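You operate a simulated robot arm through the tools that you are given. There is no shell and no other tool. Be economical: measure what you need, move in short steps, check, and stop when the job is done.

Carry out the task below with a simulated two-armed robot. There is one attempt and no reset: what you move stays moved.

Task
Lock the small purple box away in the chest's teal drawer.
Fine: hold the chest while you work the drawer; turn the brass catch across again. Where these are worked on the way, their far stop is far enough and under half their travel is too little: brass catch, teal drawer.

It is judged by the outcome, as a careful person would: the job done as asked, and still so three seconds after it is handed in. It fails if anything else is knocked over, pushed out of place, dropped, spilled or broken.

Robot
Two 7-joint arms with two-finger parallel grippers on one trunk, on a base that drives. Base frame: it is fixed to the floor where the robot stands at the start and does not move with it; the origin is under the middle of the robot, x ahead of it, y to its left, z up. Readings come in m, degrees, newtons and seconds.
The left shoulder is at the start at [0.07, 0.133, 1.176], the right one opposite. With the tool pointing down near the work surface each hand reaches from about 0.1 to 0.64 m from the robot's upright axis, wherever it stands, measured 20 degrees to its own side. Places, roughly: brass catch [0.5, 0, 0.9]; chest da [0.6, -0.1, 0.8]; teal drawer [0.6, -0.1, 0.8]. Payload 1.57 kg a hand.
Tool frame (each hand has its own): the origin (TCP) lies between the finger pads and is the grasp point; the fingertips stand 0.03 m ahead of it; z points along the fingers, y is the line along which they close. The gripper opens to 0.08 m. The fingers are 0.017 m wide and 0.012 m thick; the gripper's body (0.04 by 0.082 m) begins 0.08 m behind the TCP.
Orientation is that of the tool frame in the base frame, as [roll, pitch, yaw] about the fixed x, y, z axes, in that order (R = Rz(yaw) Ry(pitch) Rx(roll)). With the fingers straight down and closing along the base's y, the tool's x points along the base's -x, its y along +y and its z along -z.

Tools
- The arms move only by the tool jog_arm. It takes "left_motion", "right_motion" or both (then of equal length, played together; a hand with none holds still); each is a list of rows, each an object of numbers (a shift or turn left out is 0, a gripper value left out holds the last): "x", "y", "z": the shift along the tool's x, y, z in m; "rx", "ry", "rz": the turn, a rotation vector about the tool's x, y, z in degrees; "jaw": the opening, from 0 (shut) to 1 (fully open). In form: [{"x": .., "y": .., "z": .., "rx": .., "ry": .., "rz": .., "jaw": ..}, ...]. A call has 1 to 12 rows; each row shifts and turns the commanded pose from where the row before left it, along the tool's axes as they then stand. Rows are played at 5 a second. More than 0.05 m and 8.6 degrees between two rows, or a gripper value outside its range, and nothing of the call is played. A pose out of reach is approached as far as the arm can. The call stops where the force on the tool passes 50 N (or 10 N more than at its start, if that is more) or the arm is blocked; 0.2 s more then pass. Each finger travels about 0.153 m/s and halts on what it meets, pressing with about 27 N; the grip force reading is that of the motor and also rises with nothing between the fingers. The clock runs only during rows and for 0.2 s after the last one: add rows that do not move to give the fingers time. The reply holds the time, the measured pose of the TCP, the force on the tool along the base axes, the opening and the grip force, in the units named above and with some noise, with the torque about the TCP (base axes, N m) and any sound that the robot's microphone picked up.
- Cameras (640 x 400 px; columns grow to the right, rows downward): "scene" is now at [0.1285, -0.0096, 1.3886]; the picture's right is [-0.11, -0.99, 0.00], its down [-0.71, 0.08, -0.69] and it looks along [0.69, -0.08, -0.72] (base axes); focal length 264 px, centre (320, 200). "left" rides on the left gripper at [0.072, 0.007, -0.122] in its tool frame; the picture's right is [-0.09, 1.00, 0.00], its down [-0.84, -0.08, -0.54] and it looks along [-0.54, -0.05, 0.84] (tool axes); focal length 238 px, centre (320, 200). "right" rides on the right gripper at [0.072, -0.007, -0.122] in its tool frame; the picture's right is [0.09, 1.00, 0.00], its down [-0.84, 0.08, -0.54] and it looks along [-0.54, 0.05, 0.84] (tool axes); focal length 238 px, centre (320, 200). There is no depth. A picture from a camera that has moved, and an enlarged one, comes with that camera's place and axes in the base frame and with its lens.
- capture(camera): a new picture of that camera. No time passes.
- move_column(by): slides the trunk up (or, below 0, down) by that many m; the arms and the scene camera ride with it, the base frame stays. It gives what a move gives, with no picture.
- base_move(legs): drives the robot by 1 to 6 legs, each [ahead, left, turn to the left] in m, m and degrees, along the robot's own axes; the way and the turn of a leg run together, so that a leg with both is an arc; at most 1.5 m and 180 degrees a leg. The arms and the cameras ride along, it lands a little off, and it stops where it bumps. It gives what a move gives.
- pan_tilt(pan, tilt): turns the head with the scene camera to pan (to the left, within 86 degrees either way) and tilt (down, from -29 to 69), counted from straight ahead of the robot. It gives what a move gives.
- zoom(camera, box): a new picture of the part [left, top, right, bottom] of that camera's present view, enlarged. No time passes.
- job_done(): hands the job in; it is judged then, once.

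Work in short steps. Places have to be worked out from the pictures, the camera data and where the tool is seen: move nearer, look again, correct. Check each grasp and each placing, and mend what went wrong. You have 120 turns and 108 pictures in all, those below and enlarged ones among them. Open the grippers and draw the arms clear of the work before you hand the job in, unless the task says otherwise; then end with one line.

The tools are called after ">>>" by a JSON object that holds its "api" and its "payload". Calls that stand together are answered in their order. jog_arm: Moves the arms, as the interface text tells. Its arguments: {"type":"object","properties":{"left_motion":{"type":"array","items":{"type":"object","properties":{"x":{"type":"number"},"y":{"type":"number"},"z":{"type":"number"},"rx":{"type":"number"},"ry":{"type":"number"},"rz":{"type":"number"},"jaw":{"type":"number"}}}},"right_motion":{"type":"array","items":{"type":"object","properties":{"x":{"type":"number"},"y":{"type":"number"},"z":{"type":"number"},"rx":{"type":"number"},"ry":{"type":"number"},"rz":{"type":"number"},"jaw":{"type":"number"}}}}},"required":[]} The other tools are called the same way: move_column (by) slides the trunk up or down; base_move (legs) drives the base; pan_tilt (pan, tilt) turns the head that bears the scene camera; capture (camera) takes a picture; zoom (camera, box) takes an enlarged picture of a part of a camera's view; job_done () hands the job in.

At the start:

```text
time_s: 0.0
left_ee_pos: [0.449, 0.0277, 1.1028]
left_orientation: [-180.0, 0.0, 180.0]
left_force: [0.1, 0.1, -0.4]
left_ft_torque: [-0.03, -0.03, 0.02]
left_width: 0.08
left_finger_force: 0.1
right_ee_pos: [0.3563, -0.3191, 1.0888]
right_orientation: [-180.0, 0.0, 180.0]
right_force: [-0.1, 0.3, 0.0]
right_ft_torque: [-0.02, -0.01, -0.03]
right_width: 0.08
right_finger_force: 0.0
trunk travel left (down, up): [-0.75, 0.19]
robot x, y, heading: [0.0014, -0.0004, -0.2]
head pan, tilt: [-6.4, 46.0]
```

scene: 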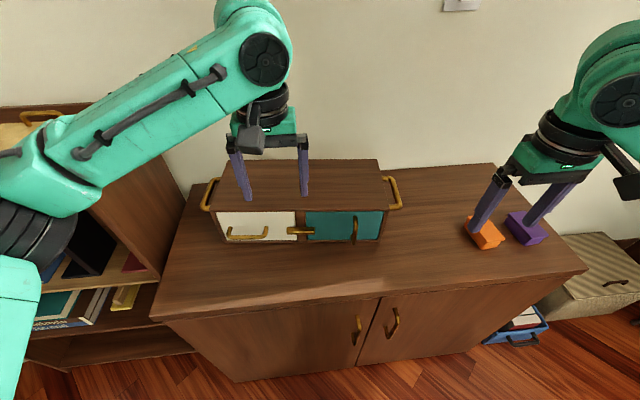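
right: 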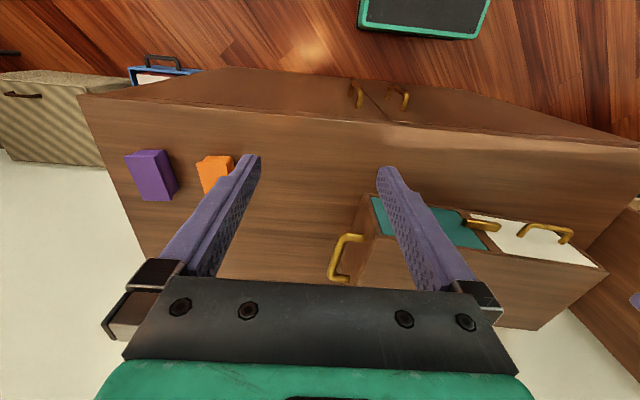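
left: 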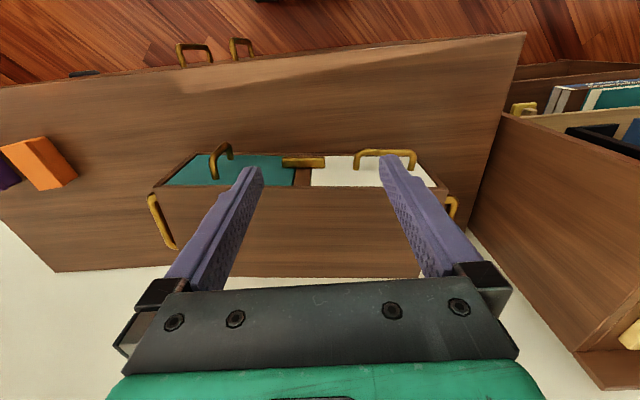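

The chest carries a white drawer on its left and a teal one on its right, with a brass catch between them. I'll zoom in on the chest and the boxes.

>>> {"api": "zoom", "payload": {"camera": "scene", "box": [190, 140, 420, 284]}}

>>> {"api": "zoom", "payload": {"camera": "scene", "box": [430, 160, 590, 260]}}

>>> {"api": "zoom", "payload": {"camera": "left", "box": [140, 120, 460, 280]}}

```text
2.78 times, centred on (305, 212) of scene
camera zoom: at [0.1285, -0.0096, 1.3886], right [-0.11, -0.99, 0.0], down [-0.71, 0.08, -0.69], along [0.69, -0.08, -0.72], focal length 734 px, centre (362, 167)
```

zoom: 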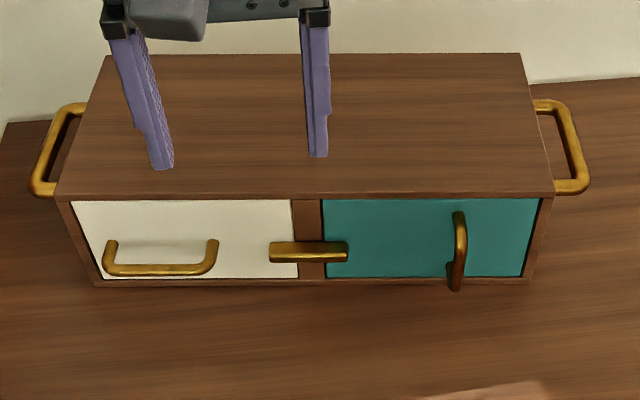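

```text
4.00 times, centred on (510, 210) of scene
camera zoom: at [0.1285, -0.0096, 1.3886], right [-0.11, -0.99, 0.0], down [-0.71, 0.08, -0.69], along [0.69, -0.08, -0.72], focal length 1057 px, centre (-440, 160)
```

zoom: 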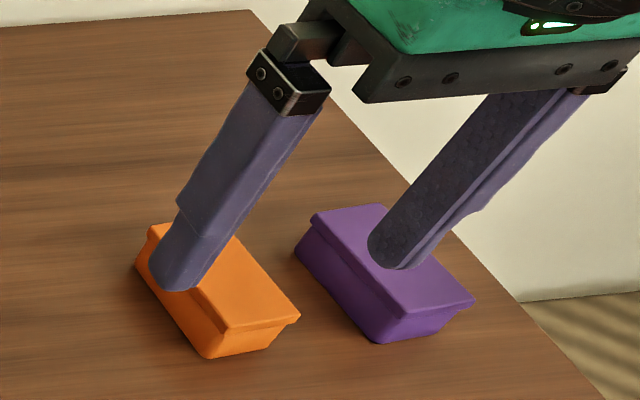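

```text
2.00 times, centred on (300, 200) of left
camera zoom: at [0.3773, 0.0352, 1.226], right [0.09, 1.0, 0.0], down [0.84, -0.08, 0.54], along [0.54, -0.05, -0.84], focal length 477 px, centre (360, 200)
```

zoom: 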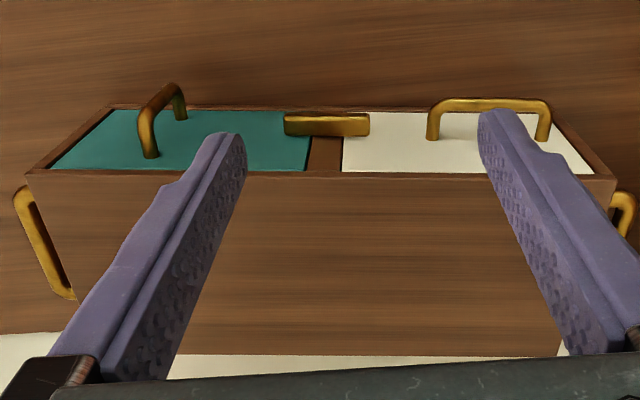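

I put the chest front at about x 0.54, yawed about -6°, with its top at z≈0.93. The left side handle centres near (0.667, 0.229, 0.89). I'll bring the left hand above that handle, tilted forward and with the jaws part closed.

>>> {"api": "jog_arm", "payload": {"left_motion": [{"x": -0.027, "y": 0.034, "jaw": 0.45}, {"x": -0.027, "y": 0.034}, {"x": -0.027, "y": 0.034}, {"x": -0.027, "y": 0.034}, {"x": -0.027, "y": 0.034}, {"x": -0.025, "y": 0.034}, {"rz": 6}, {"ry": -7}, {"ry": -7}, {"ry": -7}, {"ry": -7}, {"ry": -7}]}}

>>> {"api": "capture", "payload": {"camera": "left"}}

>>> {"api": "capture", "payload": {"camera": "scene"}}

```text
time_s: 2.6
left_ee_pos: [0.602, 0.2329, 1.1045]
left_orientation: [-179.9, 35.1, 174.1]
left_force: [-0.1, 0.1, -0.6]
left_ft_torque: [-0.02, 0.04, 0.02]
left_width: 0.0358
left_finger_force: 0.0
left hand out of reach, approached as far as the arm can: row 6
right_ee_pos: [0.3558, -0.3184, 1.0875]
right_orientation: [179.9, 0.0, 180.0]
right_force: [-0.7, -0.3, -0.1]
right_ft_torque: [0.05, 0.01, -0.02]
right_width: 0.08
right_finger_force: 0.1
trunk travel left (down, up): [-0.75, 0.19]
robot x, y, heading: [-0.0031, 0.0006, -0.1]
head pan, tilt: [-6.4, 46.0]
```

```text
101 pictures are left
camera left: at [0.4746, 0.252, 1.1626], right [0.18, 0.98, 0.05], down [0.36, -0.11, 0.93], along [0.91, -0.15, -0.38], focal length 238 px, centre (320, 200)
```

left: 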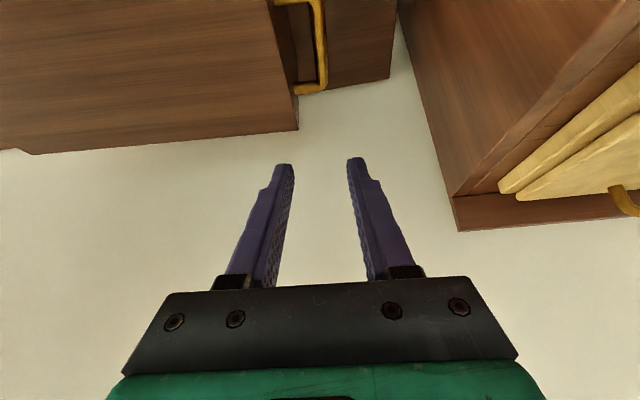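

```text
100 pictures are left
camera scene: at [0.1274, -0.0093, 1.3887], right [-0.11, -0.99, 0.0], down [-0.71, 0.08, -0.7], along [0.69, -0.08, -0.72], focal length 264 px, centre (320, 200)
```

scene: 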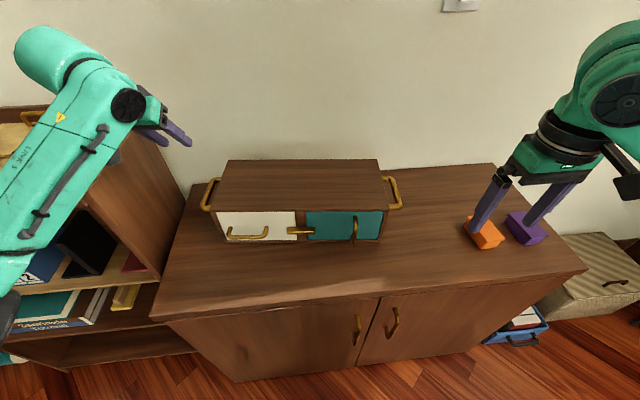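

The handle's back corner reprojects to (0.722, 0.222), which agrees with my estimate. I'll slide onto the approach line, advance, and stop short to check.

>>> {"api": "jog_arm", "payload": {"left_motion": [{"x": 0.039, "y": 0.0015}, {"x": 0.039, "y": 0.0015}, {"z": 0.04}, {"z": 0.04}, {"z": 0.04}, {"z": 0.02}]}}

>>> {"api": "capture", "payload": {"camera": "left"}}

>>> {"api": "zoom", "payload": {"camera": "scene", "box": [100, 120, 300, 245]}}

```text
time_s: 4.0
left_ee_pos: [0.6201, 0.2339, 0.9408]
left_orientation: [179.9, 35.0, 174.1]
left_force: [-0.1, 0.2, 0.4]
left_ft_torque: [-0.02, 0.01, -0.01]
left_width: 0.0361
left_finger_force: 0.0
right_ee_pos: [0.3578, -0.3198, 1.0886]
right_orientation: [-179.9, 0.0, 180.0]
right_force: [0.9, 0.1, -0.2]
right_ft_torque: [0.02, 0.01, -0.03]
right_width: 0.0802
right_finger_force: 0.0
trunk travel left (down, up): [-0.75, 0.19]
robot x, y, heading: [0.0014, 0.002, -0.1]
head pan, tilt: [-6.4, 46.0]
```

```text
99 pictures are left
camera left: at [0.4925, 0.2541, 1.0011], right [0.18, 0.98, 0.05], down [0.37, -0.12, 0.92], along [0.91, -0.15, -0.38], focal length 238 px, centre (320, 200)
```

left: 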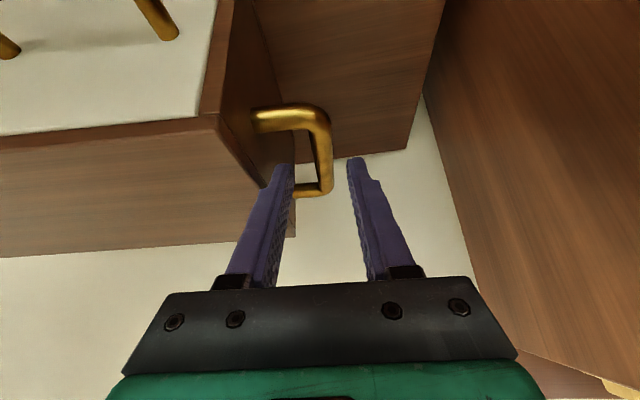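

```text
3.20 times, centred on (200, 182) of scene
camera zoom: at [0.1293, -0.01, 1.3885], right [-0.11, -0.99, 0.0], down [-0.71, 0.08, -0.69], along [0.69, -0.08, -0.72], focal length 846 px, centre (704, 256)
```

zoom: 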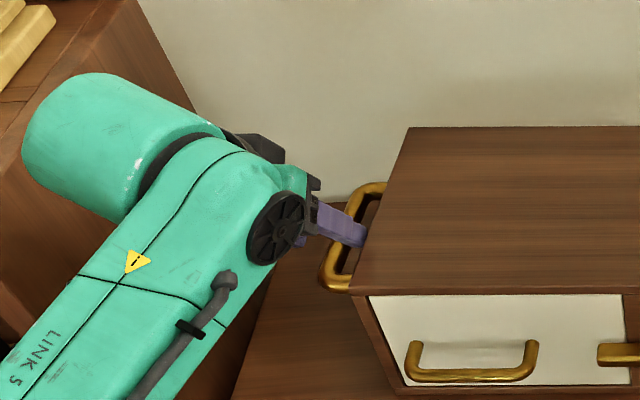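

The fingers straddle the bar with the inner one in the gap, so I'll advance the rest of the way and close.

>>> {"api": "jog_arm", "payload": {"left_motion": [{"z": 0.03}, {"z": 0.03}, {"jaw": 0.0}, {}, {}]}}

>>> {"api": "capture", "payload": {"camera": "left"}}

```text
time_s: 5.2
left_ee_pos: [0.6531, 0.2311, 0.8924]
left_orientation: [-179.9, 35.1, 174.0]
left_force: [2.4, 2.5, -0.3]
left_ft_torque: [-0.02, -0.36, 0.09]
left_width: 0.0158
left_finger_force: 27.5
right_ee_pos: [0.3576, -0.3186, 1.088]
right_orientation: [-179.9, 0.0, -179.9]
right_force: [-0.4, 0.3, 0.8]
right_ft_torque: [-0.01, 0.03, -0.01]
right_width: 0.08
right_finger_force: 0.0
trunk travel left (down, up): [-0.75, 0.19]
robot x, y, heading: [0.0006, -0.0004, 0.0]
head pan, tilt: [-6.4, 46.0]
```

```text
97 pictures are left
camera left: at [0.5276, 0.2519, 0.9528], right [0.18, 0.98, 0.05], down [0.36, -0.11, 0.92], along [0.91, -0.15, -0.38], focal length 238 px, centre (320, 200)
```

left: 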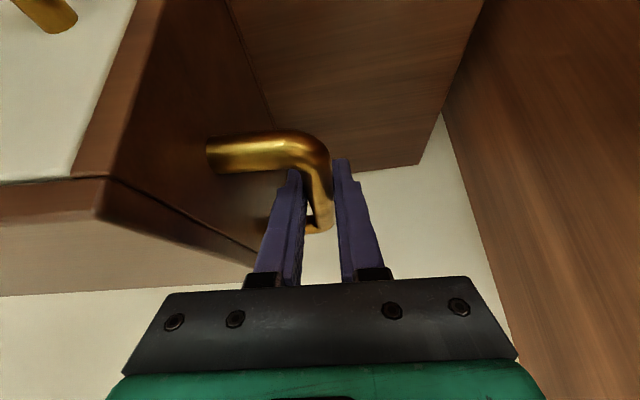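

The handle is held with the bar at 15.8 mm. Next I'll bring the right hand forward and turn it so the fingers point ahead and close vertically, ready for the catch.

>>> {"api": "jog_arm", "payload": {"right_motion": [{"x": -0.033, "y": 0.03}, {"x": -0.033, "y": 0.03}, {"x": -0.033, "y": 0.03}, {"rx": -4.62, "ry": -4.62, "rz": 4.62}, {"rx": -4.62, "ry": -4.62, "rz": 4.62}, {"rx": -4.62, "ry": -4.62, "rz": 4.62}, {"rx": -4.62, "ry": -4.62, "rz": 4.62}, {"rx": -4.62, "ry": -4.62, "rz": 4.62}, {"rx": -4.62, "ry": -4.62, "rz": 4.62}, {"rx": -4.62, "ry": -4.62, "rz": 4.62}, {"rx": -4.62, "ry": -4.62, "rz": 4.62}]}}

>>> {"api": "jog_arm", "payload": {"right_motion": [{"rx": -4.62, "ry": -4.62, "rz": 4.62}, {"rx": -4.62, "ry": -4.62, "rz": 4.62}, {"rx": -4.62, "ry": -4.62, "rz": 4.62}, {"rx": -4.62, "ry": -4.62, "rz": 4.62}, {"rx": -4.62, "ry": -4.62, "rz": 4.62}, {"rx": -4.62, "ry": -4.62, "rz": 4.62}, {"rx": -4.62, "ry": -4.62, "rz": 4.62}, {"ry": -6}]}}

>>> {"api": "capture", "payload": {"camera": "scene"}}

>>> {"api": "capture", "payload": {"camera": "right"}}

```text
time_s: 7.6
left_ee_pos: [0.6537, 0.2306, 0.8937]
left_orientation: [-179.9, 35.0, 174.1]
left_force: [-0.1, -0.3, -0.1]
left_ft_torque: [-0.06, -0.32, 0.11]
left_width: 0.0158
left_finger_force: 26.3
right_ee_pos: [0.4558, -0.2323, 1.0871]
right_orientation: [137.0, 19.5, 136.6]
right_force: [1.5, -0.2, 0.7]
right_ft_torque: [-0.01, 0.02, -0.02]
right_width: 0.0804
right_finger_force: 0.0
right hand out of reach, approached as far as the arm can: row 11
trunk travel left (down, up): [-0.75, 0.19]
robot x, y, heading: [0.0027, 0.0002, 0.0]
head pan, tilt: [-6.4, 46.0]
```

```text
time_s: 9.4
left_ee_pos: [0.653, 0.2314, 0.8938]
left_orientation: [-179.8, 34.9, 174.1]
left_force: [0.4, 1.2, -0.3]
left_ft_torque: [0.02, 0.52, -0.1]
left_width: 0.0158
left_finger_force: 27.3
right_ee_pos: [0.4847, -0.2791, 1.1596]
right_orientation: [93.5, 4.0, 87.5]
right_force: [0.6, -0.5, -0.3]
right_ft_torque: [-0.01, -0.02, 0.02]
right_width: 0.08
right_finger_force: 0.1
right hand out of reach, approached as far as the arm can: row 1, 3, 8
trunk travel left (down, up): [-0.75, 0.19]
robot x, y, heading: [-0.0001, 0.0026, -0.0]
head pan, tilt: [-6.4, 46.0]
```

```text
96 pictures are left
camera scene: at [0.1292, -0.0092, 1.3886], right [-0.11, -0.99, 0.0], down [-0.71, 0.08, -0.69], along [0.69, -0.08, -0.72], focal length 264 px, centre (320, 200)
```

scene: 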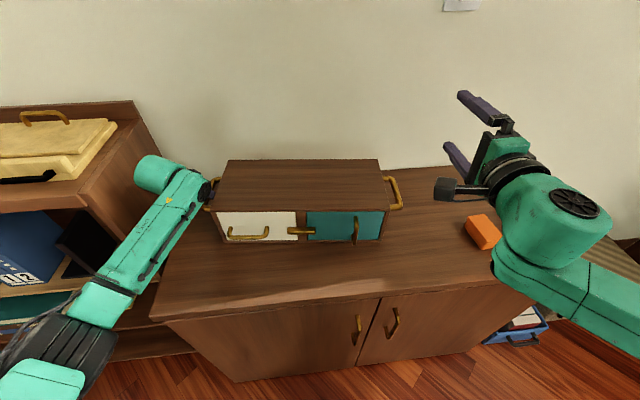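

```text
95 pictures are left
camera right: at [0.3667, -0.202, 1.1557], right [0.07, 0.16, 0.99], down [-0.57, -0.8, 0.17], along [0.82, -0.58, 0.04], focal length 238 px, centre (320, 200)
```

right: 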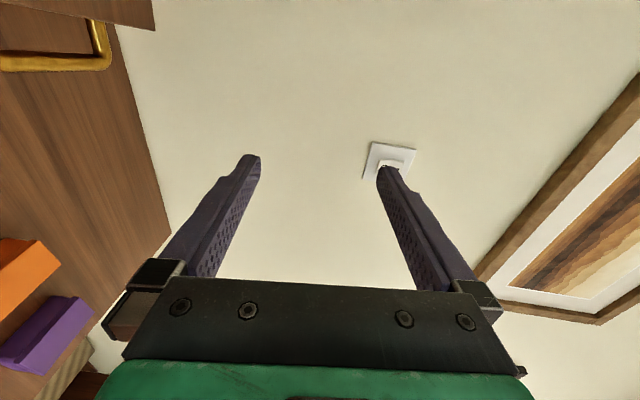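

The orientation is nearly right but the pose is at its reach limit up here. Lower should be easier, so I'll descend in front of the chest and check.

>>> {"api": "jog_arm", "payload": {"right_motion": [{"y": -0.045}, {"y": -0.045}, {"y": -0.045}, {"y": -0.045}, {"x": 0.02, "z": -0.02}, {"x": 0.02, "z": -0.02}]}}

>>> {"api": "capture", "payload": {"camera": "scene"}}

```text
time_s: 10.8
left_ee_pos: [0.6541, 0.2313, 0.8926]
left_orientation: [-179.9, 34.9, 174.2]
left_force: [-0.3, 0.4, -0.2]
left_ft_torque: [-0.1, -0.45, 0.07]
left_width: 0.0156
left_finger_force: 26.6
right_ee_pos: [0.3993, -0.3321, 1.0764]
right_orientation: [93.5, 3.9, 87.5]
right_force: [-0.3, -0.4, 0.3]
right_ft_torque: [0.02, -0.02, -0.02]
right_width: 0.0802
right_finger_force: 0.1
right hand out of reach, approached as far as the arm can: row 1, 2, 3, 4, 5, 6
trunk travel left (down, up): [-0.75, 0.19]
robot x, y, heading: [-0.0007, -0.0017, -0.2]
head pan, tilt: [-6.4, 46.0]
```

```text
94 pictures are left
camera scene: at [0.1287, -0.0093, 1.3885], right [-0.11, -0.99, 0.0], down [-0.71, 0.08, -0.69], along [0.69, -0.08, -0.72], focal length 264 px, centre (320, 200)
```

scene: 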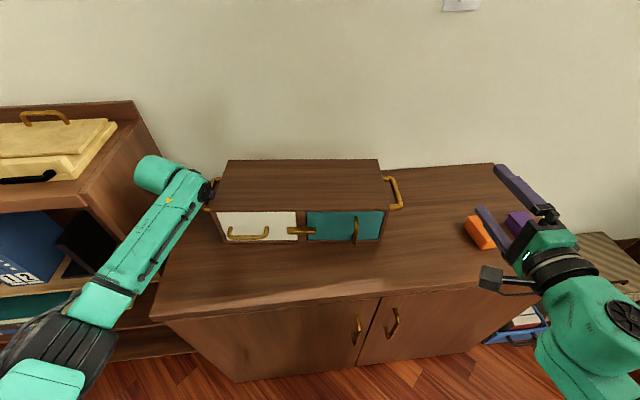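

The sideways-rolled pose hits limits everywhere. I'll undo the roll and instead work the catch with a forward-tilted hand, pushing the bar's end with closed fingers.

>>> {"api": "jog_arm", "payload": {"right_motion": [{"rx": 4.62, "ry": 4.62, "rz": -4.62}, {"rx": 4.62, "ry": 4.62, "rz": -4.62}, {"rx": 4.62, "ry": 4.62, "rz": -4.62}, {"rx": 4.62, "ry": 4.62, "rz": -4.62}, {"rx": 4.62, "ry": 4.62, "rz": -4.62}, {"rx": 4.62, "ry": 4.62, "rz": -4.62}, {"rx": 4.62, "ry": 4.62, "rz": -4.62}, {"rx": 4.62, "ry": 4.62, "rz": -4.62}, {"rx": 4.62, "ry": 4.62, "rz": -4.62}, {"rx": 4.62, "ry": 4.62, "rz": -4.62}, {"rx": 4.62, "ry": 4.62, "rz": -4.62}, {"rx": 4.62, "ry": 4.62, "rz": -4.62}]}}

>>> {"api": "jog_arm", "payload": {"right_motion": [{"rx": 4.62, "ry": 4.62, "rz": -4.62}, {"rx": 4.62, "ry": 4.62, "rz": -4.62}, {"rx": 4.62, "ry": 4.62, "rz": -4.62}]}}

```text
time_s: 13.4
left_ee_pos: [0.6547, 0.2307, 0.8932]
left_orientation: [-179.9, 35.1, 174.2]
left_force: [0.9, 1.3, -0.1]
left_ft_torque: [0.02, 0.32, -0.03]
left_width: 0.0157
left_finger_force: 27.0
right_ee_pos: [0.4032, -0.354, 1.0656]
right_orientation: [169.1, 9.5, 162.9]
right_force: [0.1, -0.3, -0.5]
right_ft_torque: [-0.04, -0.01, 0.01]
right_width: 0.0801
right_finger_force: 0.0
right hand out of reach, approached as far as the arm can: row 10, 11, 12
trunk travel left (down, up): [-0.75, 0.19]
robot x, y, heading: [-0.0023, -0.001, -0.0]
head pan, tilt: [-6.4, 46.0]
```

```text
time_s: 14.2
left_ee_pos: [0.6532, 0.231, 0.8931]
left_orientation: [-180.0, 35.0, 174.1]
left_force: [0.9, 0.4, -0.5]
left_ft_torque: [-0.03, 0.25, -0.1]
left_width: 0.0156
left_finger_force: 27.2
right_ee_pos: [0.4027, -0.3665, 1.0636]
right_orientation: [-176.2, -3.7, 177.5]
right_force: [0.2, 0.3, 0.5]
right_ft_torque: [0.01, -0.02, -0.01]
right_width: 0.0798
right_finger_force: 0.0
right hand out of reach, approached as far as the arm can: row 1, 2
trunk travel left (down, up): [-0.75, 0.19]
robot x, y, heading: [0.0014, -0.0007, -0.2]
head pan, tilt: [-6.4, 46.0]
```

The hand is back to near vertical. Next I'll set the yaw to -6° and tilt forward 25°, close the jaws, and move to in front of and above the catch's right end.

>>> {"api": "jog_arm", "payload": {"right_motion": [{"rx": -3.8, "rz": 3.5, "jaw": 0.0}, {"ry": -7.2}, {"ry": -7.2}, {"ry": -7.2}, {"ry": -7.1}, {"y": 0.048, "z": 0.0096, "x": 0.001}, {"y": 0.048, "z": 0.0096, "x": 0.001}, {"y": 0.048, "z": 0.0096, "x": 0.001}, {"y": 0.048, "z": 0.0096, "x": 0.001}, {"y": 0.048, "z": 0.0096, "x": 0.001}, {"y": 0.048, "z": 0.0096, "x": 0.001}, {"y": 0.048, "z": 0.0096, "x": 0.001}]}}

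>>> {"api": "capture", "payload": {"camera": "right"}}

>>> {"api": "capture", "payload": {"camera": "scene"}}

```text
time_s: 16.8
left_ee_pos: [0.6546, 0.2315, 0.8926]
left_orientation: [-179.8, 34.9, 174.1]
left_force: [1.0, 1.3, 0.3]
left_ft_torque: [-0.01, 0.37, -0.04]
left_width: 0.0158
left_finger_force: 27.2
right_ee_pos: [0.4765, -0.3265, 0.9313]
right_orientation: [179.0, 25.6, 173.9]
right_force: [0.0, 0.1, -0.2]
right_ft_torque: [0.0, 0.01, 0.02]
right_width: 0.0001
right_finger_force: 21.2
right hand out of reach, approached as far as the arm can: row 3, 6, 7, 8, 9, 10, 11, 12
trunk travel left (down, up): [-0.75, 0.19]
robot x, y, heading: [0.0008, -0.001, -0.2]
head pan, tilt: [-6.4, 46.0]
```

```text
93 pictures are left
camera right: at [0.3595, -0.3224, 1.0101], right [0.01, 1.0, -0.02], down [0.52, 0.01, 0.85], along [0.85, -0.02, -0.52], focal length 238 px, centre (320, 200)
```

right: 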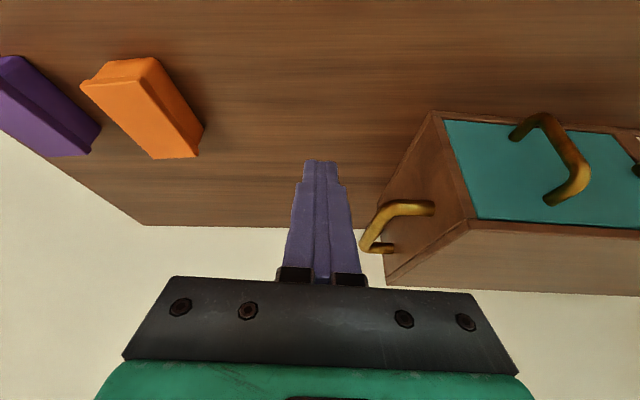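

```text
92 pictures are left
camera scene: at [0.129, -0.0091, 1.3886], right [-0.11, -0.99, 0.0], down [-0.71, 0.08, -0.69], along [0.69, -0.08, -0.72], focal length 264 px, centre (320, 200)
```

scene: 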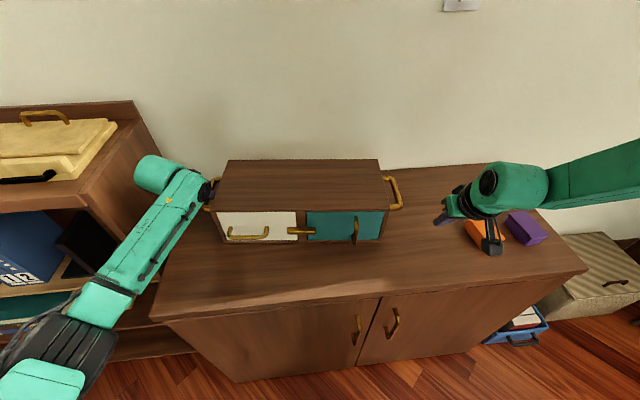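

The arm seems stuck against a joint limit after that roll. I'll retreat up and back to its starting pose to unwind it, keeping clear of the boxes.

>>> {"api": "jog_arm", "payload": {"right_motion": [{"x": 0.008, "z": -0.039}, {"x": 0.008, "z": -0.039}, {"x": 0.008, "z": -0.039}, {"x": 0.008, "z": -0.039}, {"x": 0.008, "z": -0.039}, {"ry": 8.5}, {"ry": 8.5}, {"ry": 8.5}]}}

>>> {"api": "capture", "payload": {"camera": "scene"}}

```text
time_s: 18.6
left_ee_pos: [0.654, 0.2312, 0.8928]
left_orientation: [-180.0, 35.1, 174.1]
left_force: [2.1, 0.5, 0.4]
left_ft_torque: [0.12, 0.75, -0.02]
left_width: 0.0158
left_finger_force: 27.2
right_ee_pos: [0.3655, -0.3771, 1.0788]
right_orientation: [-179.6, -0.3, 173.8]
right_force: [-0.6, 0.2, -0.4]
right_ft_torque: [-0.02, 0.01, 0.0]
right_width: 0.0
right_finger_force: 21.2
right hand out of reach, approached as far as the arm can: row 1, 2, 3, 4, 5
trunk travel left (down, up): [-0.75, 0.19]
robot x, y, heading: [-0.0026, -0.0005, -0.0]
head pan, tilt: [-6.4, 46.0]
```

```text
91 pictures are left
camera scene: at [0.1293, -0.0094, 1.3885], right [-0.11, -0.99, 0.0], down [-0.71, 0.08, -0.69], along [0.69, -0.08, -0.72], focal length 264 px, centre (320, 200)
```

scene: 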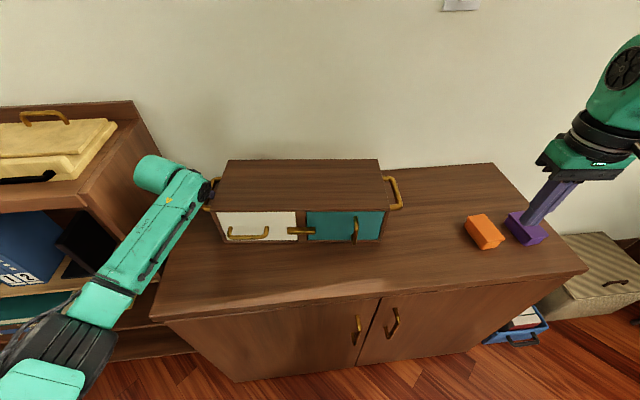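

The rotations went through cleanly. I'll test sideways travel toward the chest from here.

>>> {"api": "jog_arm", "payload": {"right_motion": [{"y": 0.03}, {"y": 0.03}, {"y": 0.03}, {"y": 0.03}]}}

```text
time_s: 19.6
left_ee_pos: [0.6542, 0.2313, 0.8942]
left_orientation: [-179.9, 35.1, 174.2]
left_force: [0.9, 1.3, -0.1]
left_ft_torque: [-0.05, -0.29, 0.07]
left_width: 0.0157
left_finger_force: 27.1
right_ee_pos: [0.375, -0.3677, 1.0749]
right_orientation: [-180.0, 0.0, 173.9]
right_force: [-1.1, 1.0, 0.3]
right_ft_torque: [0.04, -0.02, 0.05]
right_width: 0.0
right_finger_force: 20.6
right hand out of reach, approached as far as the arm can: row 1, 2, 3, 4
trunk travel left (down, up): [-0.75, 0.19]
robot x, y, heading: [0.0007, -0.0008, 0.0]
head pan, tilt: [-6.4, 46.0]
```

It's still pinned, so I'll look at the right arm's configuration.

>>> {"api": "pan_tilt", "payload": {"pan": -60, "tilt": 25}}

>>> {"api": "capture", "payload": {"camera": "scene"}}

```text
time_s: 20.8
left_ee_pos: [0.6546, 0.2317, 0.8938]
left_orientation: [-179.8, 35.1, 174.1]
left_force: [1.5, 0.7, -0.3]
left_ft_torque: [-0.01, -0.11, 0.04]
left_width: 0.0157
left_finger_force: 26.7
right_ee_pos: [0.3758, -0.3682, 1.076]
right_orientation: [-180.0, 0.0, 173.9]
right_force: [0.1, -0.1, -0.1]
right_ft_torque: [0.03, 0.0, 0.02]
right_width: 0.0
right_finger_force: 21.5
trunk travel left (down, up): [-0.75, 0.19]
robot x, y, heading: [0.0002, -0.0026, 0.1]
head pan, tilt: [-60.0, 25.0]
```

```text
90 pictures are left
camera scene: at [0.0951, -0.0802, 1.4205], right [-0.87, -0.5, 0.0], down [-0.21, 0.37, -0.91], along [0.45, -0.78, -0.42], focal length 264 px, centre (320, 200)
```

scene: 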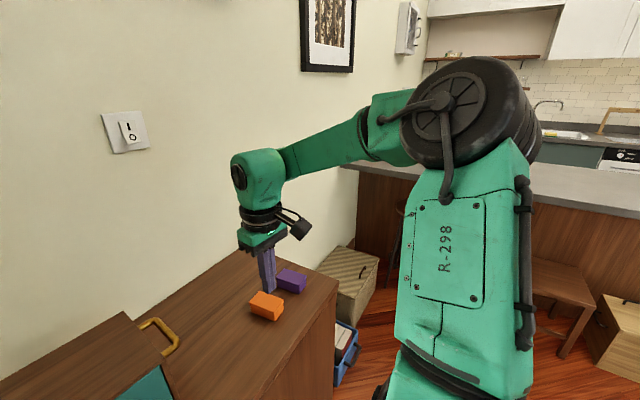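

The elbow has flipped up high. I'll stretch the arm out to the right so the elbow can straighten, then bring it back in.

>>> {"api": "jog_arm", "payload": {"right_motion": [{"z": -0.04}, {"z": -0.04}, {"y": -0.045}, {"y": -0.045}, {"y": -0.045}, {"y": -0.045}, {"y": -0.045, "x": -0.02}, {"y": -0.04, "x": -0.02}]}}

>>> {"api": "capture", "payload": {"camera": "scene"}}

```text
time_s: 22.6
left_ee_pos: [0.6546, 0.2298, 0.8924]
left_orientation: [-179.9, 35.1, 174.1]
left_force: [4.8, -2.2, 1.8]
left_ft_torque: [0.18, 0.57, 0.22]
left_width: 0.0159
left_finger_force: 27.0
right_ee_pos: [0.3744, -0.6013, 1.1574]
right_orientation: [-179.8, -0.1, 173.9]
right_force: [-0.6, 0.7, 0.2]
right_ft_torque: [-0.02, -0.03, -0.02]
right_width: 0.0
right_finger_force: 21.6
right hand out of reach, approached as far as the arm can: row 8
trunk travel left (down, up): [-0.75, 0.19]
robot x, y, heading: [0.0021, -0.0041, -0.2]
head pan, tilt: [-60.0, 25.0]
```

```text
89 pictures are left
camera scene: at [0.0954, -0.0797, 1.4206], right [-0.87, -0.5, 0.0], down [-0.21, 0.37, -0.91], along [0.45, -0.79, -0.42], focal length 264 px, centre (320, 200)
```

scene: 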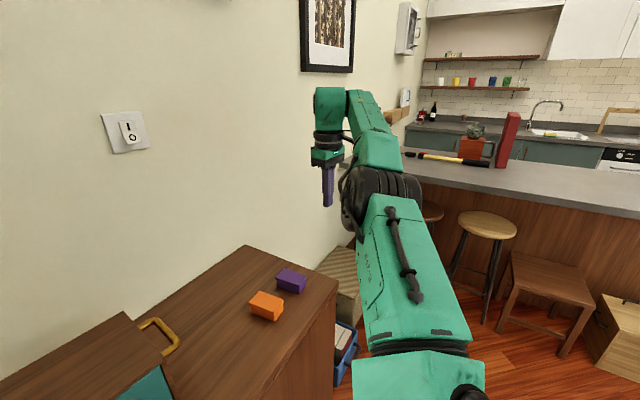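

The arm is now stretched out. I'll come back in low and close to the robot and see where the elbow goes.

>>> {"api": "jog_arm", "payload": {"right_motion": [{"x": 0.04, "y": 0.015}, {"x": 0.04, "y": 0.02}, {"x": 0.04, "y": 0.02}, {"y": 0.04, "z": 0.02}, {"y": 0.04, "z": 0.02}, {"y": 0.04}, {"y": 0.04}]}}

>>> {"api": "capture", "payload": {"camera": "scene"}}

```text
time_s: 24.2
left_ee_pos: [0.6538, 0.231, 0.8935]
left_orientation: [-179.9, 34.9, 174.1]
left_force: [-2.7, 0.0, 0.7]
left_ft_torque: [-0.11, 0.28, -0.06]
left_width: 0.0156
left_finger_force: 27.2
right_ee_pos: [0.2781, -0.3772, 1.1168]
right_orientation: [-179.8, 0.0, 173.9]
right_force: [0.2, -0.9, -0.2]
right_ft_torque: [0.02, 0.0, 0.0]
right_width: 0.0
right_finger_force: 21.3
right hand out of reach, approached as far as the arm can: row 7
trunk travel left (down, up): [-0.75, 0.19]
robot x, y, heading: [0.0024, 0.0025, 0.0]
head pan, tilt: [-60.0, 25.0]
```

```text
88 pictures are left
camera scene: at [0.0943, -0.08, 1.4206], right [-0.87, -0.5, 0.0], down [-0.21, 0.37, -0.91], along [0.45, -0.79, -0.42], focal length 264 px, centre (320, 200)
```

scene: 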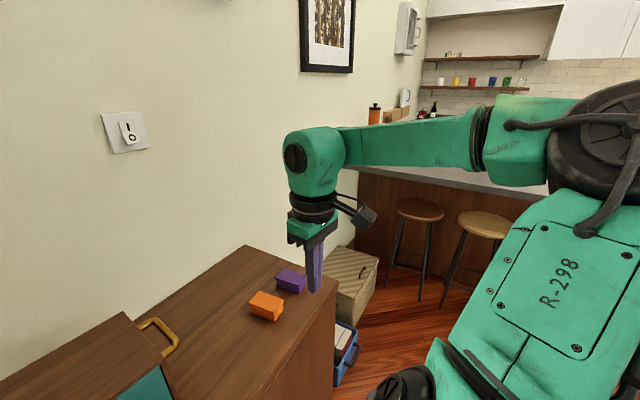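

The elbow is still up. I'll yaw the hand the opposite way to swing it, and watch whether it drops.

>>> {"api": "jog_arm", "payload": {"right_motion": [{"rz": -8}, {"rz": -8}, {"rz": -8}, {"rz": -8}, {"rz": -8}, {"rz": -8}, {"rz": -8}, {"rz": -8}]}}

>>> {"api": "capture", "payload": {"camera": "scene"}}

```text
time_s: 26.0
left_ee_pos: [0.653, 0.2315, 0.8934]
left_orientation: [-179.9, 35.0, 174.1]
left_force: [-0.9, -0.4, -0.3]
left_ft_torque: [0.05, 0.02, 0.13]
left_width: 0.0158
left_finger_force: 27.0
right_ee_pos: [0.2783, -0.3791, 1.1147]
right_orientation: [-180.0, -0.5, -122.1]
right_force: [0.4, 0.3, -0.1]
right_ft_torque: [-0.06, -0.03, -0.02]
right_width: 0.0
right_finger_force: 21.1
trunk travel left (down, up): [-0.75, 0.19]
robot x, y, heading: [-0.0012, -0.0036, 0.2]
head pan, tilt: [-60.0, 25.0]
```

```text
87 pictures are left
camera scene: at [0.0948, -0.0803, 1.4205], right [-0.87, -0.5, 0.0], down [-0.21, 0.37, -0.91], along [0.45, -0.78, -0.42], focal length 264 px, centre (320, 200)
```

scene: 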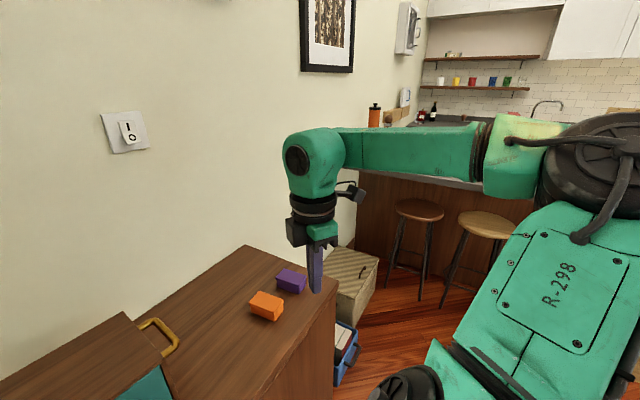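

Only the last joint turned. I'll try a loop instead: raise the hand high, swing it out to the right, then bring it down and in, which should carry the elbow outward.

>>> {"api": "jog_arm", "payload": {"right_motion": [{"z": -0.045}, {"z": -0.045}, {"z": -0.045}, {"z": -0.045}, {"z": -0.045}, {"z": -0.045}, {"z": -0.045}]}}

>>> {"api": "capture", "payload": {"camera": "scene"}}

```text
time_s: 27.6
left_ee_pos: [0.6552, 0.2315, 0.8937]
left_orientation: [-179.9, 35.1, 174.0]
left_force: [0.2, 0.7, -0.9]
left_ft_torque: [-0.05, 0.0, 0.0]
left_width: 0.0161
left_finger_force: 26.3
right_ee_pos: [0.3021, -0.3721, 1.3168]
right_orientation: [-179.8, -0.4, -122.4]
right_force: [-0.2, 0.2, 0.4]
right_ft_torque: [-0.05, -0.01, 0.03]
right_width: 0.0
right_finger_force: 21.6
right hand out of reach, approached as far as the arm can: row 5, 6, 7
trunk travel left (down, up): [-0.75, 0.19]
robot x, y, heading: [-0.0026, -0.0018, 0.0]
head pan, tilt: [-60.0, 25.0]
```

```text
86 pictures are left
camera scene: at [0.095, -0.0802, 1.4205], right [-0.87, -0.5, 0.0], down [-0.21, 0.37, -0.91], along [0.45, -0.78, -0.42], focal length 264 px, centre (320, 200)
```

scene: 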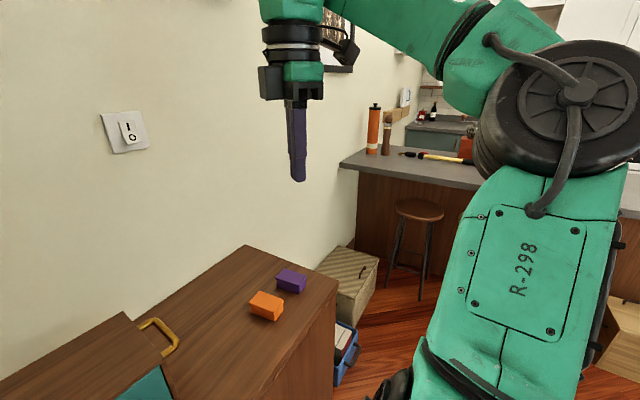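

The elbow is now below the wrist. I'll swing out to the right while high.

>>> {"api": "jog_arm", "payload": {"right_motion": [{"x": 0.044, "y": -0.011}, {"x": 0.044, "y": -0.011}, {"x": 0.044, "y": -0.011}, {"x": 0.044, "y": -0.011}, {"x": 0.044, "y": -0.011}, {"x": 0.044, "y": -0.011}, {"x": 0.044, "y": -0.011}]}}

>>> {"api": "capture", "payload": {"camera": "scene"}}

```text
time_s: 29.2
left_ee_pos: [0.6542, 0.2314, 0.8938]
left_orientation: [-179.9, 34.8, 174.1]
left_force: [0.7, 1.0, -0.1]
left_ft_torque: [-0.06, 0.32, 0.03]
left_width: 0.0157
left_finger_force: 27.0
right_ee_pos: [0.2317, -0.5842, 1.2982]
right_orientation: [-179.9, -0.3, -122.3]
right_force: [0.1, -0.9, -0.5]
right_ft_torque: [0.01, 0.0, -0.02]
right_width: 0.0003
right_finger_force: 21.6
right hand out of reach, approached as far as the arm can: row 1, 3, 5, 6, 7
trunk travel left (down, up): [-0.75, 0.19]
robot x, y, heading: [0.001, -0.0052, -0.1]
head pan, tilt: [-60.0, 25.0]
```

```text
85 pictures are left
camera scene: at [0.0949, -0.0801, 1.4205], right [-0.87, -0.5, 0.0], down [-0.21, 0.37, -0.91], along [0.45, -0.78, -0.42], focal length 264 px, centre (320, 200)
```

scene: 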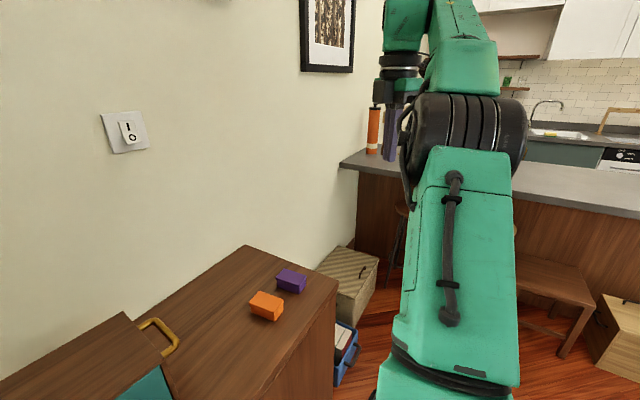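

Nearly straight out to the right now. I'll come down and back so the elbow folds outward behind.

>>> {"api": "jog_arm", "payload": {"right_motion": [{"x": 0.011, "y": 0.017, "z": 0.04}, {"x": 0.011, "y": 0.017, "z": 0.04}, {"x": 0.011, "y": 0.017, "z": 0.04}, {"x": 0.011, "y": 0.017, "z": 0.04}, {"x": 0.011, "y": 0.017, "z": 0.04}]}}

>>> {"api": "capture", "payload": {"camera": "scene"}}

```text
time_s: 30.4
left_ee_pos: [0.6526, 0.2312, 0.8938]
left_orientation: [179.9, 34.9, 174.1]
left_force: [-2.0, 0.4, 0.5]
left_ft_torque: [0.02, -0.58, 0.29]
left_width: 0.0159
left_finger_force: 27.3
right_ee_pos: [0.1319, -0.5862, 1.0997]
right_orientation: [-179.9, -0.4, -122.2]
right_force: [0.2, -0.3, -0.1]
right_ft_torque: [0.02, -0.01, 0.03]
right_width: 0.0001
right_finger_force: 21.5
trunk travel left (down, up): [-0.75, 0.19]
robot x, y, heading: [-0.0048, -0.0005, 0.1]
head pan, tilt: [-60.0, 25.0]
```

```text
84 pictures are left
camera scene: at [0.0943, -0.0804, 1.4206], right [-0.87, -0.5, 0.0], down [-0.21, 0.37, -0.91], along [0.45, -0.78, -0.42], focal length 264 px, centre (320, 200)
```

scene: 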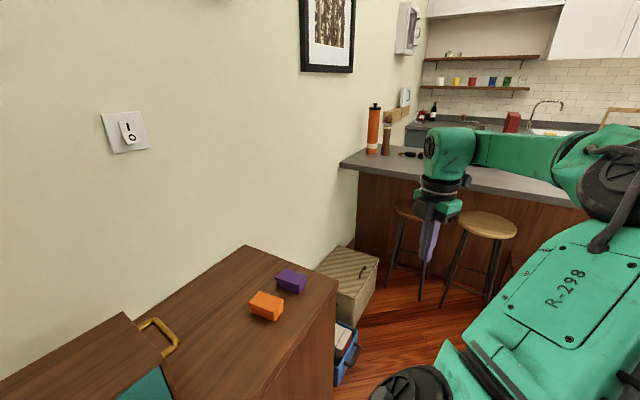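

The elbow now sits behind and outward. I'll bring the hand in to its starting place.

>>> {"api": "jog_arm", "payload": {"right_motion": [{"x": -0.0432, "y": -0.006}, {"x": -0.0432, "y": -0.006}, {"x": -0.0432, "y": -0.006}, {"x": -0.0432, "y": -0.006}, {"x": -0.0432, "y": -0.006}, {"x": -0.0432, "y": -0.006}, {"x": -0.0432, "y": -0.006}, {"x": -0.0432, "y": -0.006}]}}

>>> {"api": "capture", "payload": {"camera": "scene"}}

```text
time_s: 32.2
left_ee_pos: [0.6565, 0.231, 0.8935]
left_orientation: [-179.9, 34.9, 174.0]
left_force: [1.9, 0.7, 0.1]
left_ft_torque: [-0.05, 0.42, -0.12]
left_width: 0.0157
left_finger_force: 26.7
right_ee_pos: [0.3534, -0.3212, 1.1018]
right_orientation: [180.0, -0.4, -122.4]
right_force: [-0.4, 0.9, 1.2]
right_ft_torque: [-0.02, -0.04, 0.02]
right_width: 0.0002
right_finger_force: 20.8
trunk travel left (down, up): [-0.75, 0.19]
robot x, y, heading: [0.0011, -0.0017, 0.3]
head pan, tilt: [-60.0, 25.0]
```

```text
83 pictures are left
camera scene: at [0.0955, -0.0794, 1.4206], right [-0.87, -0.5, 0.0], down [-0.21, 0.37, -0.91], along [0.45, -0.79, -0.42], focal length 264 px, centre (320, 200)
```

scene: 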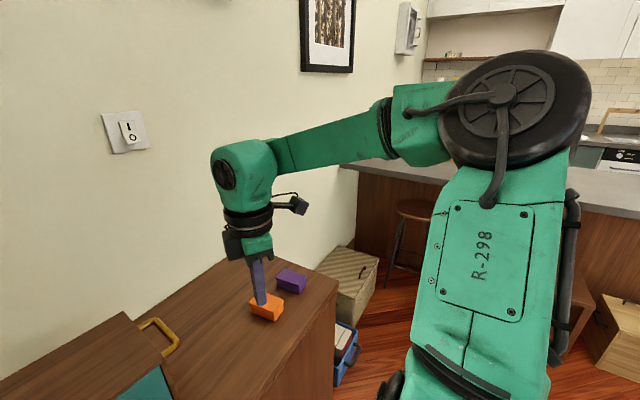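

It reached this point cleanly. I'll test further +y travel.

>>> {"api": "jog_arm", "payload": {"right_motion": [{"x": -0.032, "y": 0.02}, {"x": -0.032, "y": 0.02}, {"x": -0.032, "y": 0.02}, {"x": -0.032, "y": 0.02}]}}

```text
time_s: 33.2
left_ee_pos: [0.6546, 0.2316, 0.8947]
left_orientation: [-179.8, 35.1, 174.1]
left_force: [0.5, -0.1, -0.2]
left_ft_torque: [-0.16, -0.04, -0.08]
left_width: 0.016
left_finger_force: 27.2
right_ee_pos: [0.3562, -0.1664, 1.0991]
right_orientation: [-179.9, -0.5, -122.4]
right_force: [0.6, 0.5, 0.0]
right_ft_torque: [0.02, 0.0, -0.01]
right_width: 0.0
right_finger_force: 21.3
trunk travel left (down, up): [-0.75, 0.19]
robot x, y, heading: [0.0001, -0.0011, 0.0]
head pan, tilt: [-60.0, 25.0]
```

That's fixed. Next I'll restore the yaw to match the chest and tilt 25° forward.

>>> {"api": "jog_arm", "payload": {"right_motion": [{"rz": 8}, {"rz": 8}, {"rz": 8}, {"rz": 8}, {"rz": 8}, {"rz": 8}, {"rz": 8}, {"rz": 7.6}, {"ry": -8.4}, {"ry": -8.4}, {"ry": -8.4}]}}

>>> {"api": "pan_tilt", "payload": {"pan": -6, "tilt": 46}}

>>> {"api": "capture", "payload": {"camera": "scene"}}

```text
time_s: 35.6
left_ee_pos: [0.6542, 0.2305, 0.8924]
left_orientation: [-179.9, 35.0, 174.1]
left_force: [-2.2, 0.4, 0.7]
left_ft_torque: [-0.01, -0.54, 0.23]
left_width: 0.0157
left_finger_force: 27.5
right_ee_pos: [0.3727, -0.3754, 1.1065]
right_orientation: [-179.9, 25.2, 174.4]
right_force: [0.3, 0.0, -0.2]
right_ft_torque: [-0.01, 0.01, 0.01]
right_width: 0.0
right_finger_force: 20.6
right hand out of reach, approached as far as the arm can: row 4, 5, 6, 7, 8, 9, 10
trunk travel left (down, up): [-0.75, 0.19]
robot x, y, heading: [-0.0036, -0.004, 0.1]
head pan, tilt: [-60.0, 25.0]
```

```text
time_s: 36.9
left_ee_pos: [0.6526, 0.2311, 0.8934]
left_orientation: [-179.9, 34.9, 174.2]
left_force: [-1.1, 0.8, -0.5]
left_ft_torque: [0.03, 0.12, 0.06]
left_width: 0.0159
left_finger_force: 26.8
right_ee_pos: [0.373, -0.376, 1.1066]
right_orientation: [-179.8, 25.1, 174.5]
right_force: [0.3, 0.3, 0.1]
right_ft_torque: [-0.01, 0.01, 0.02]
right_width: 0.0
right_finger_force: 21.5
trunk travel left (down, up): [-0.75, 0.19]
robot x, y, heading: [-0.0013, 0.0021, 0.0]
head pan, tilt: [-6.0, 46.0]
```

```text
82 pictures are left
camera scene: at [0.1283, -0.0088, 1.3886], right [-0.11, -0.99, 0.0], down [-0.72, 0.08, -0.69], along [0.69, -0.07, -0.72], focal length 264 px, centre (320, 200)
```

scene: 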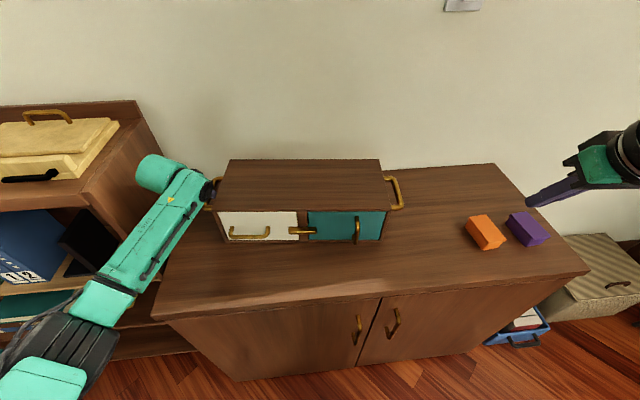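

The last joint hits its stop in that direction. The other way round, with the tool's x facing ahead, has plenty of travel and puts the camera on top, so I'll turn 180° the other way.

>>> {"api": "jog_arm", "payload": {"right_motion": [{"ry": 8.4}, {"ry": 8.4}, {"ry": 8.4}, {"rz": -8.5}, {"rz": -8.5}, {"rz": -8.5}, {"rz": -8.5}, {"rz": -8.5}, {"rz": -8.5}, {"rz": -8.5}, {"rz": -8.5}, {"rz": -8.5}]}}

>>> {"api": "jog_arm", "payload": {"right_motion": [{"rz": -8.5}, {"rz": -8.5}, {"rz": -8.5}, {"rz": -8.5}, {"rz": -8.5}, {"rz": -8.5}, {"rz": -8.5}, {"rz": -8.5}, {"rz": -8.5}, {"rz": -8.5}, {"rz": -8.5}, {"rz": -8.5}]}}

```text
time_s: 39.5
left_ee_pos: [0.6547, 0.232, 0.8939]
left_orientation: [-179.8, 35.0, 174.2]
left_force: [2.9, 1.4, 1.2]
left_ft_torque: [-0.05, -0.48, 0.12]
left_width: 0.016
left_finger_force: 27.3
right_ee_pos: [0.3719, -0.3739, 1.106]
right_orientation: [-180.0, -0.4, -109.3]
right_force: [-0.1, 1.0, -0.5]
right_ft_torque: [0.02, 0.03, -0.02]
right_width: 0.0001
right_finger_force: 21.9
trunk travel left (down, up): [-0.75, 0.19]
robot x, y, heading: [-0.0012, 0.0021, -0.1]
head pan, tilt: [-6.0, 46.0]
```

```text
time_s: 42.0
left_ee_pos: [0.6538, 0.2304, 0.8937]
left_orientation: [-179.9, 34.9, 174.1]
left_force: [4.5, 0.4, 2.7]
left_ft_torque: [0.01, 0.11, 0.04]
left_width: 0.0155
left_finger_force: 27.1
right_ee_pos: [0.3725, -0.3744, 1.1057]
right_orientation: [179.5, 0.2, -7.4]
right_force: [-0.8, 0.1, 0.9]
right_ft_torque: [0.0, 0.03, -0.03]
right_width: 0.0004
right_finger_force: 21.2
trunk travel left (down, up): [-0.75, 0.19]
robot x, y, heading: [-0.0025, 0.0007, -0.1]
head pan, tilt: [-6.0, 46.0]
```

The yaw is now -7.4° with no limits hit. I'll move left toward the catch and begin tilting the fingers forward, which leaves the camera on top.

>>> {"api": "jog_arm", "payload": {"right_motion": [{"x": -0.005, "y": -0.045}, {"x": -0.005, "y": -0.045}, {"x": -0.005, "y": -0.045}, {"x": -0.005, "y": -0.045}, {"ry": 8.5}, {"ry": 8.5}, {"ry": 8.5}, {"ry": 8.5}, {"ry": 8.5}, {"ry": 8.5}, {"ry": 8.5}, {"ry": 8.5}]}}

>>> {"api": "capture", "payload": {"camera": "right"}}

>>> {"api": "capture", "payload": {"camera": "scene"}}

```text
time_s: 44.6
left_ee_pos: [0.6521, 0.2284, 0.8926]
left_orientation: [-179.9, 34.9, 174.0]
left_force: [-0.2, -5.6, -0.2]
left_ft_torque: [0.25, 0.0, 0.09]
left_width: 0.0157
left_finger_force: 27.1
right_ee_pos: [0.417, -0.2086, 1.1593]
right_orientation: [179.2, -65.2, -6.6]
right_force: [-0.2, 1.0, 0.7]
right_ft_torque: [-0.02, 0.04, -0.05]
right_width: 0.0001
right_finger_force: 22.1
right hand out of reach, approached as far as the arm can: row 10, 11, 12
trunk travel left (down, up): [-0.75, 0.19]
robot x, y, heading: [-0.0011, 0.0003, 0.0]
head pan, tilt: [-6.0, 46.0]
```

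```text
81 pictures are left
camera right: at [0.3394, -0.1905, 1.2759], right [-0.09, -0.99, 0.09], down [-0.85, 0.03, -0.53], along [0.52, -0.12, -0.84], focal length 238 px, centre (320, 200)
```

right: 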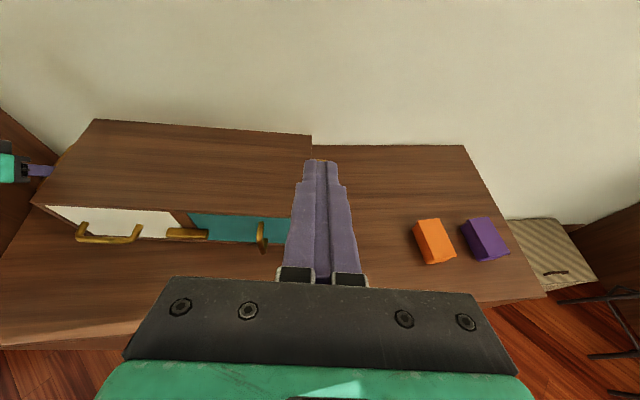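

```text
80 pictures are left
camera scene: at [0.1287, -0.0087, 1.3885], right [-0.1, -0.99, 0.0], down [-0.72, 0.08, -0.69], along [0.69, -0.07, -0.72], focal length 264 px, centre (320, 200)
```

scene: 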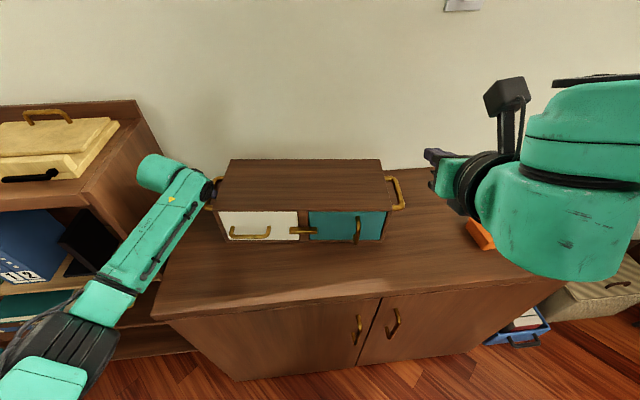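

The wrist was just too close to the shoulder at that height. I'll go lower and toward the catch, where it should open up.

>>> {"api": "jog_arm", "payload": {"right_motion": [{"x": -0.034, "y": -0.0166, "z": 0.0138}, {"x": -0.034, "y": -0.0166, "z": 0.0138}, {"x": -0.034, "y": -0.0166, "z": 0.0138}, {"x": -0.034, "y": -0.0166, "z": 0.0138}, {"x": -0.034, "y": -0.0166, "z": 0.0138}, {"x": -0.034, "y": -0.0166, "z": 0.0138}, {"ry": 8.3}, {"ry": 8.3}, {"ry": 8.3}]}}

>>> {"api": "capture", "payload": {"camera": "scene"}}

```text
time_s: 46.6
left_ee_pos: [0.6542, 0.2321, 0.8923]
left_orientation: [-179.8, 35.0, 174.1]
left_force: [0.2, 1.0, 0.0]
left_ft_torque: [0.01, 0.4, -0.05]
left_width: 0.0156
left_finger_force: 26.9
right_ee_pos: [0.4546, -0.1351, 1.0904]
right_orientation: [155.6, -89.1, 16.6]
right_force: [-0.1, 0.2, -0.7]
right_ft_torque: [0.0, -0.02, -0.01]
right_width: 0.0
right_finger_force: 21.2
right hand out of reach, approached as far as the arm can: row 1, 2, 3, 4, 7, 8, 9
trunk travel left (down, up): [-0.75, 0.19]
robot x, y, heading: [-0.0, 0.0001, -0.0]
head pan, tilt: [-6.0, 46.0]
```

```text
79 pictures are left
camera scene: at [0.129, -0.0085, 1.3885], right [-0.1, -0.99, 0.0], down [-0.72, 0.07, -0.69], along [0.69, -0.07, -0.72], focal length 264 px, centre (320, 200)
```

scene: 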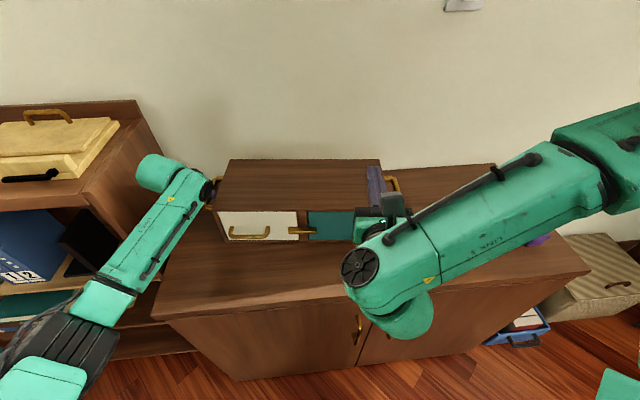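

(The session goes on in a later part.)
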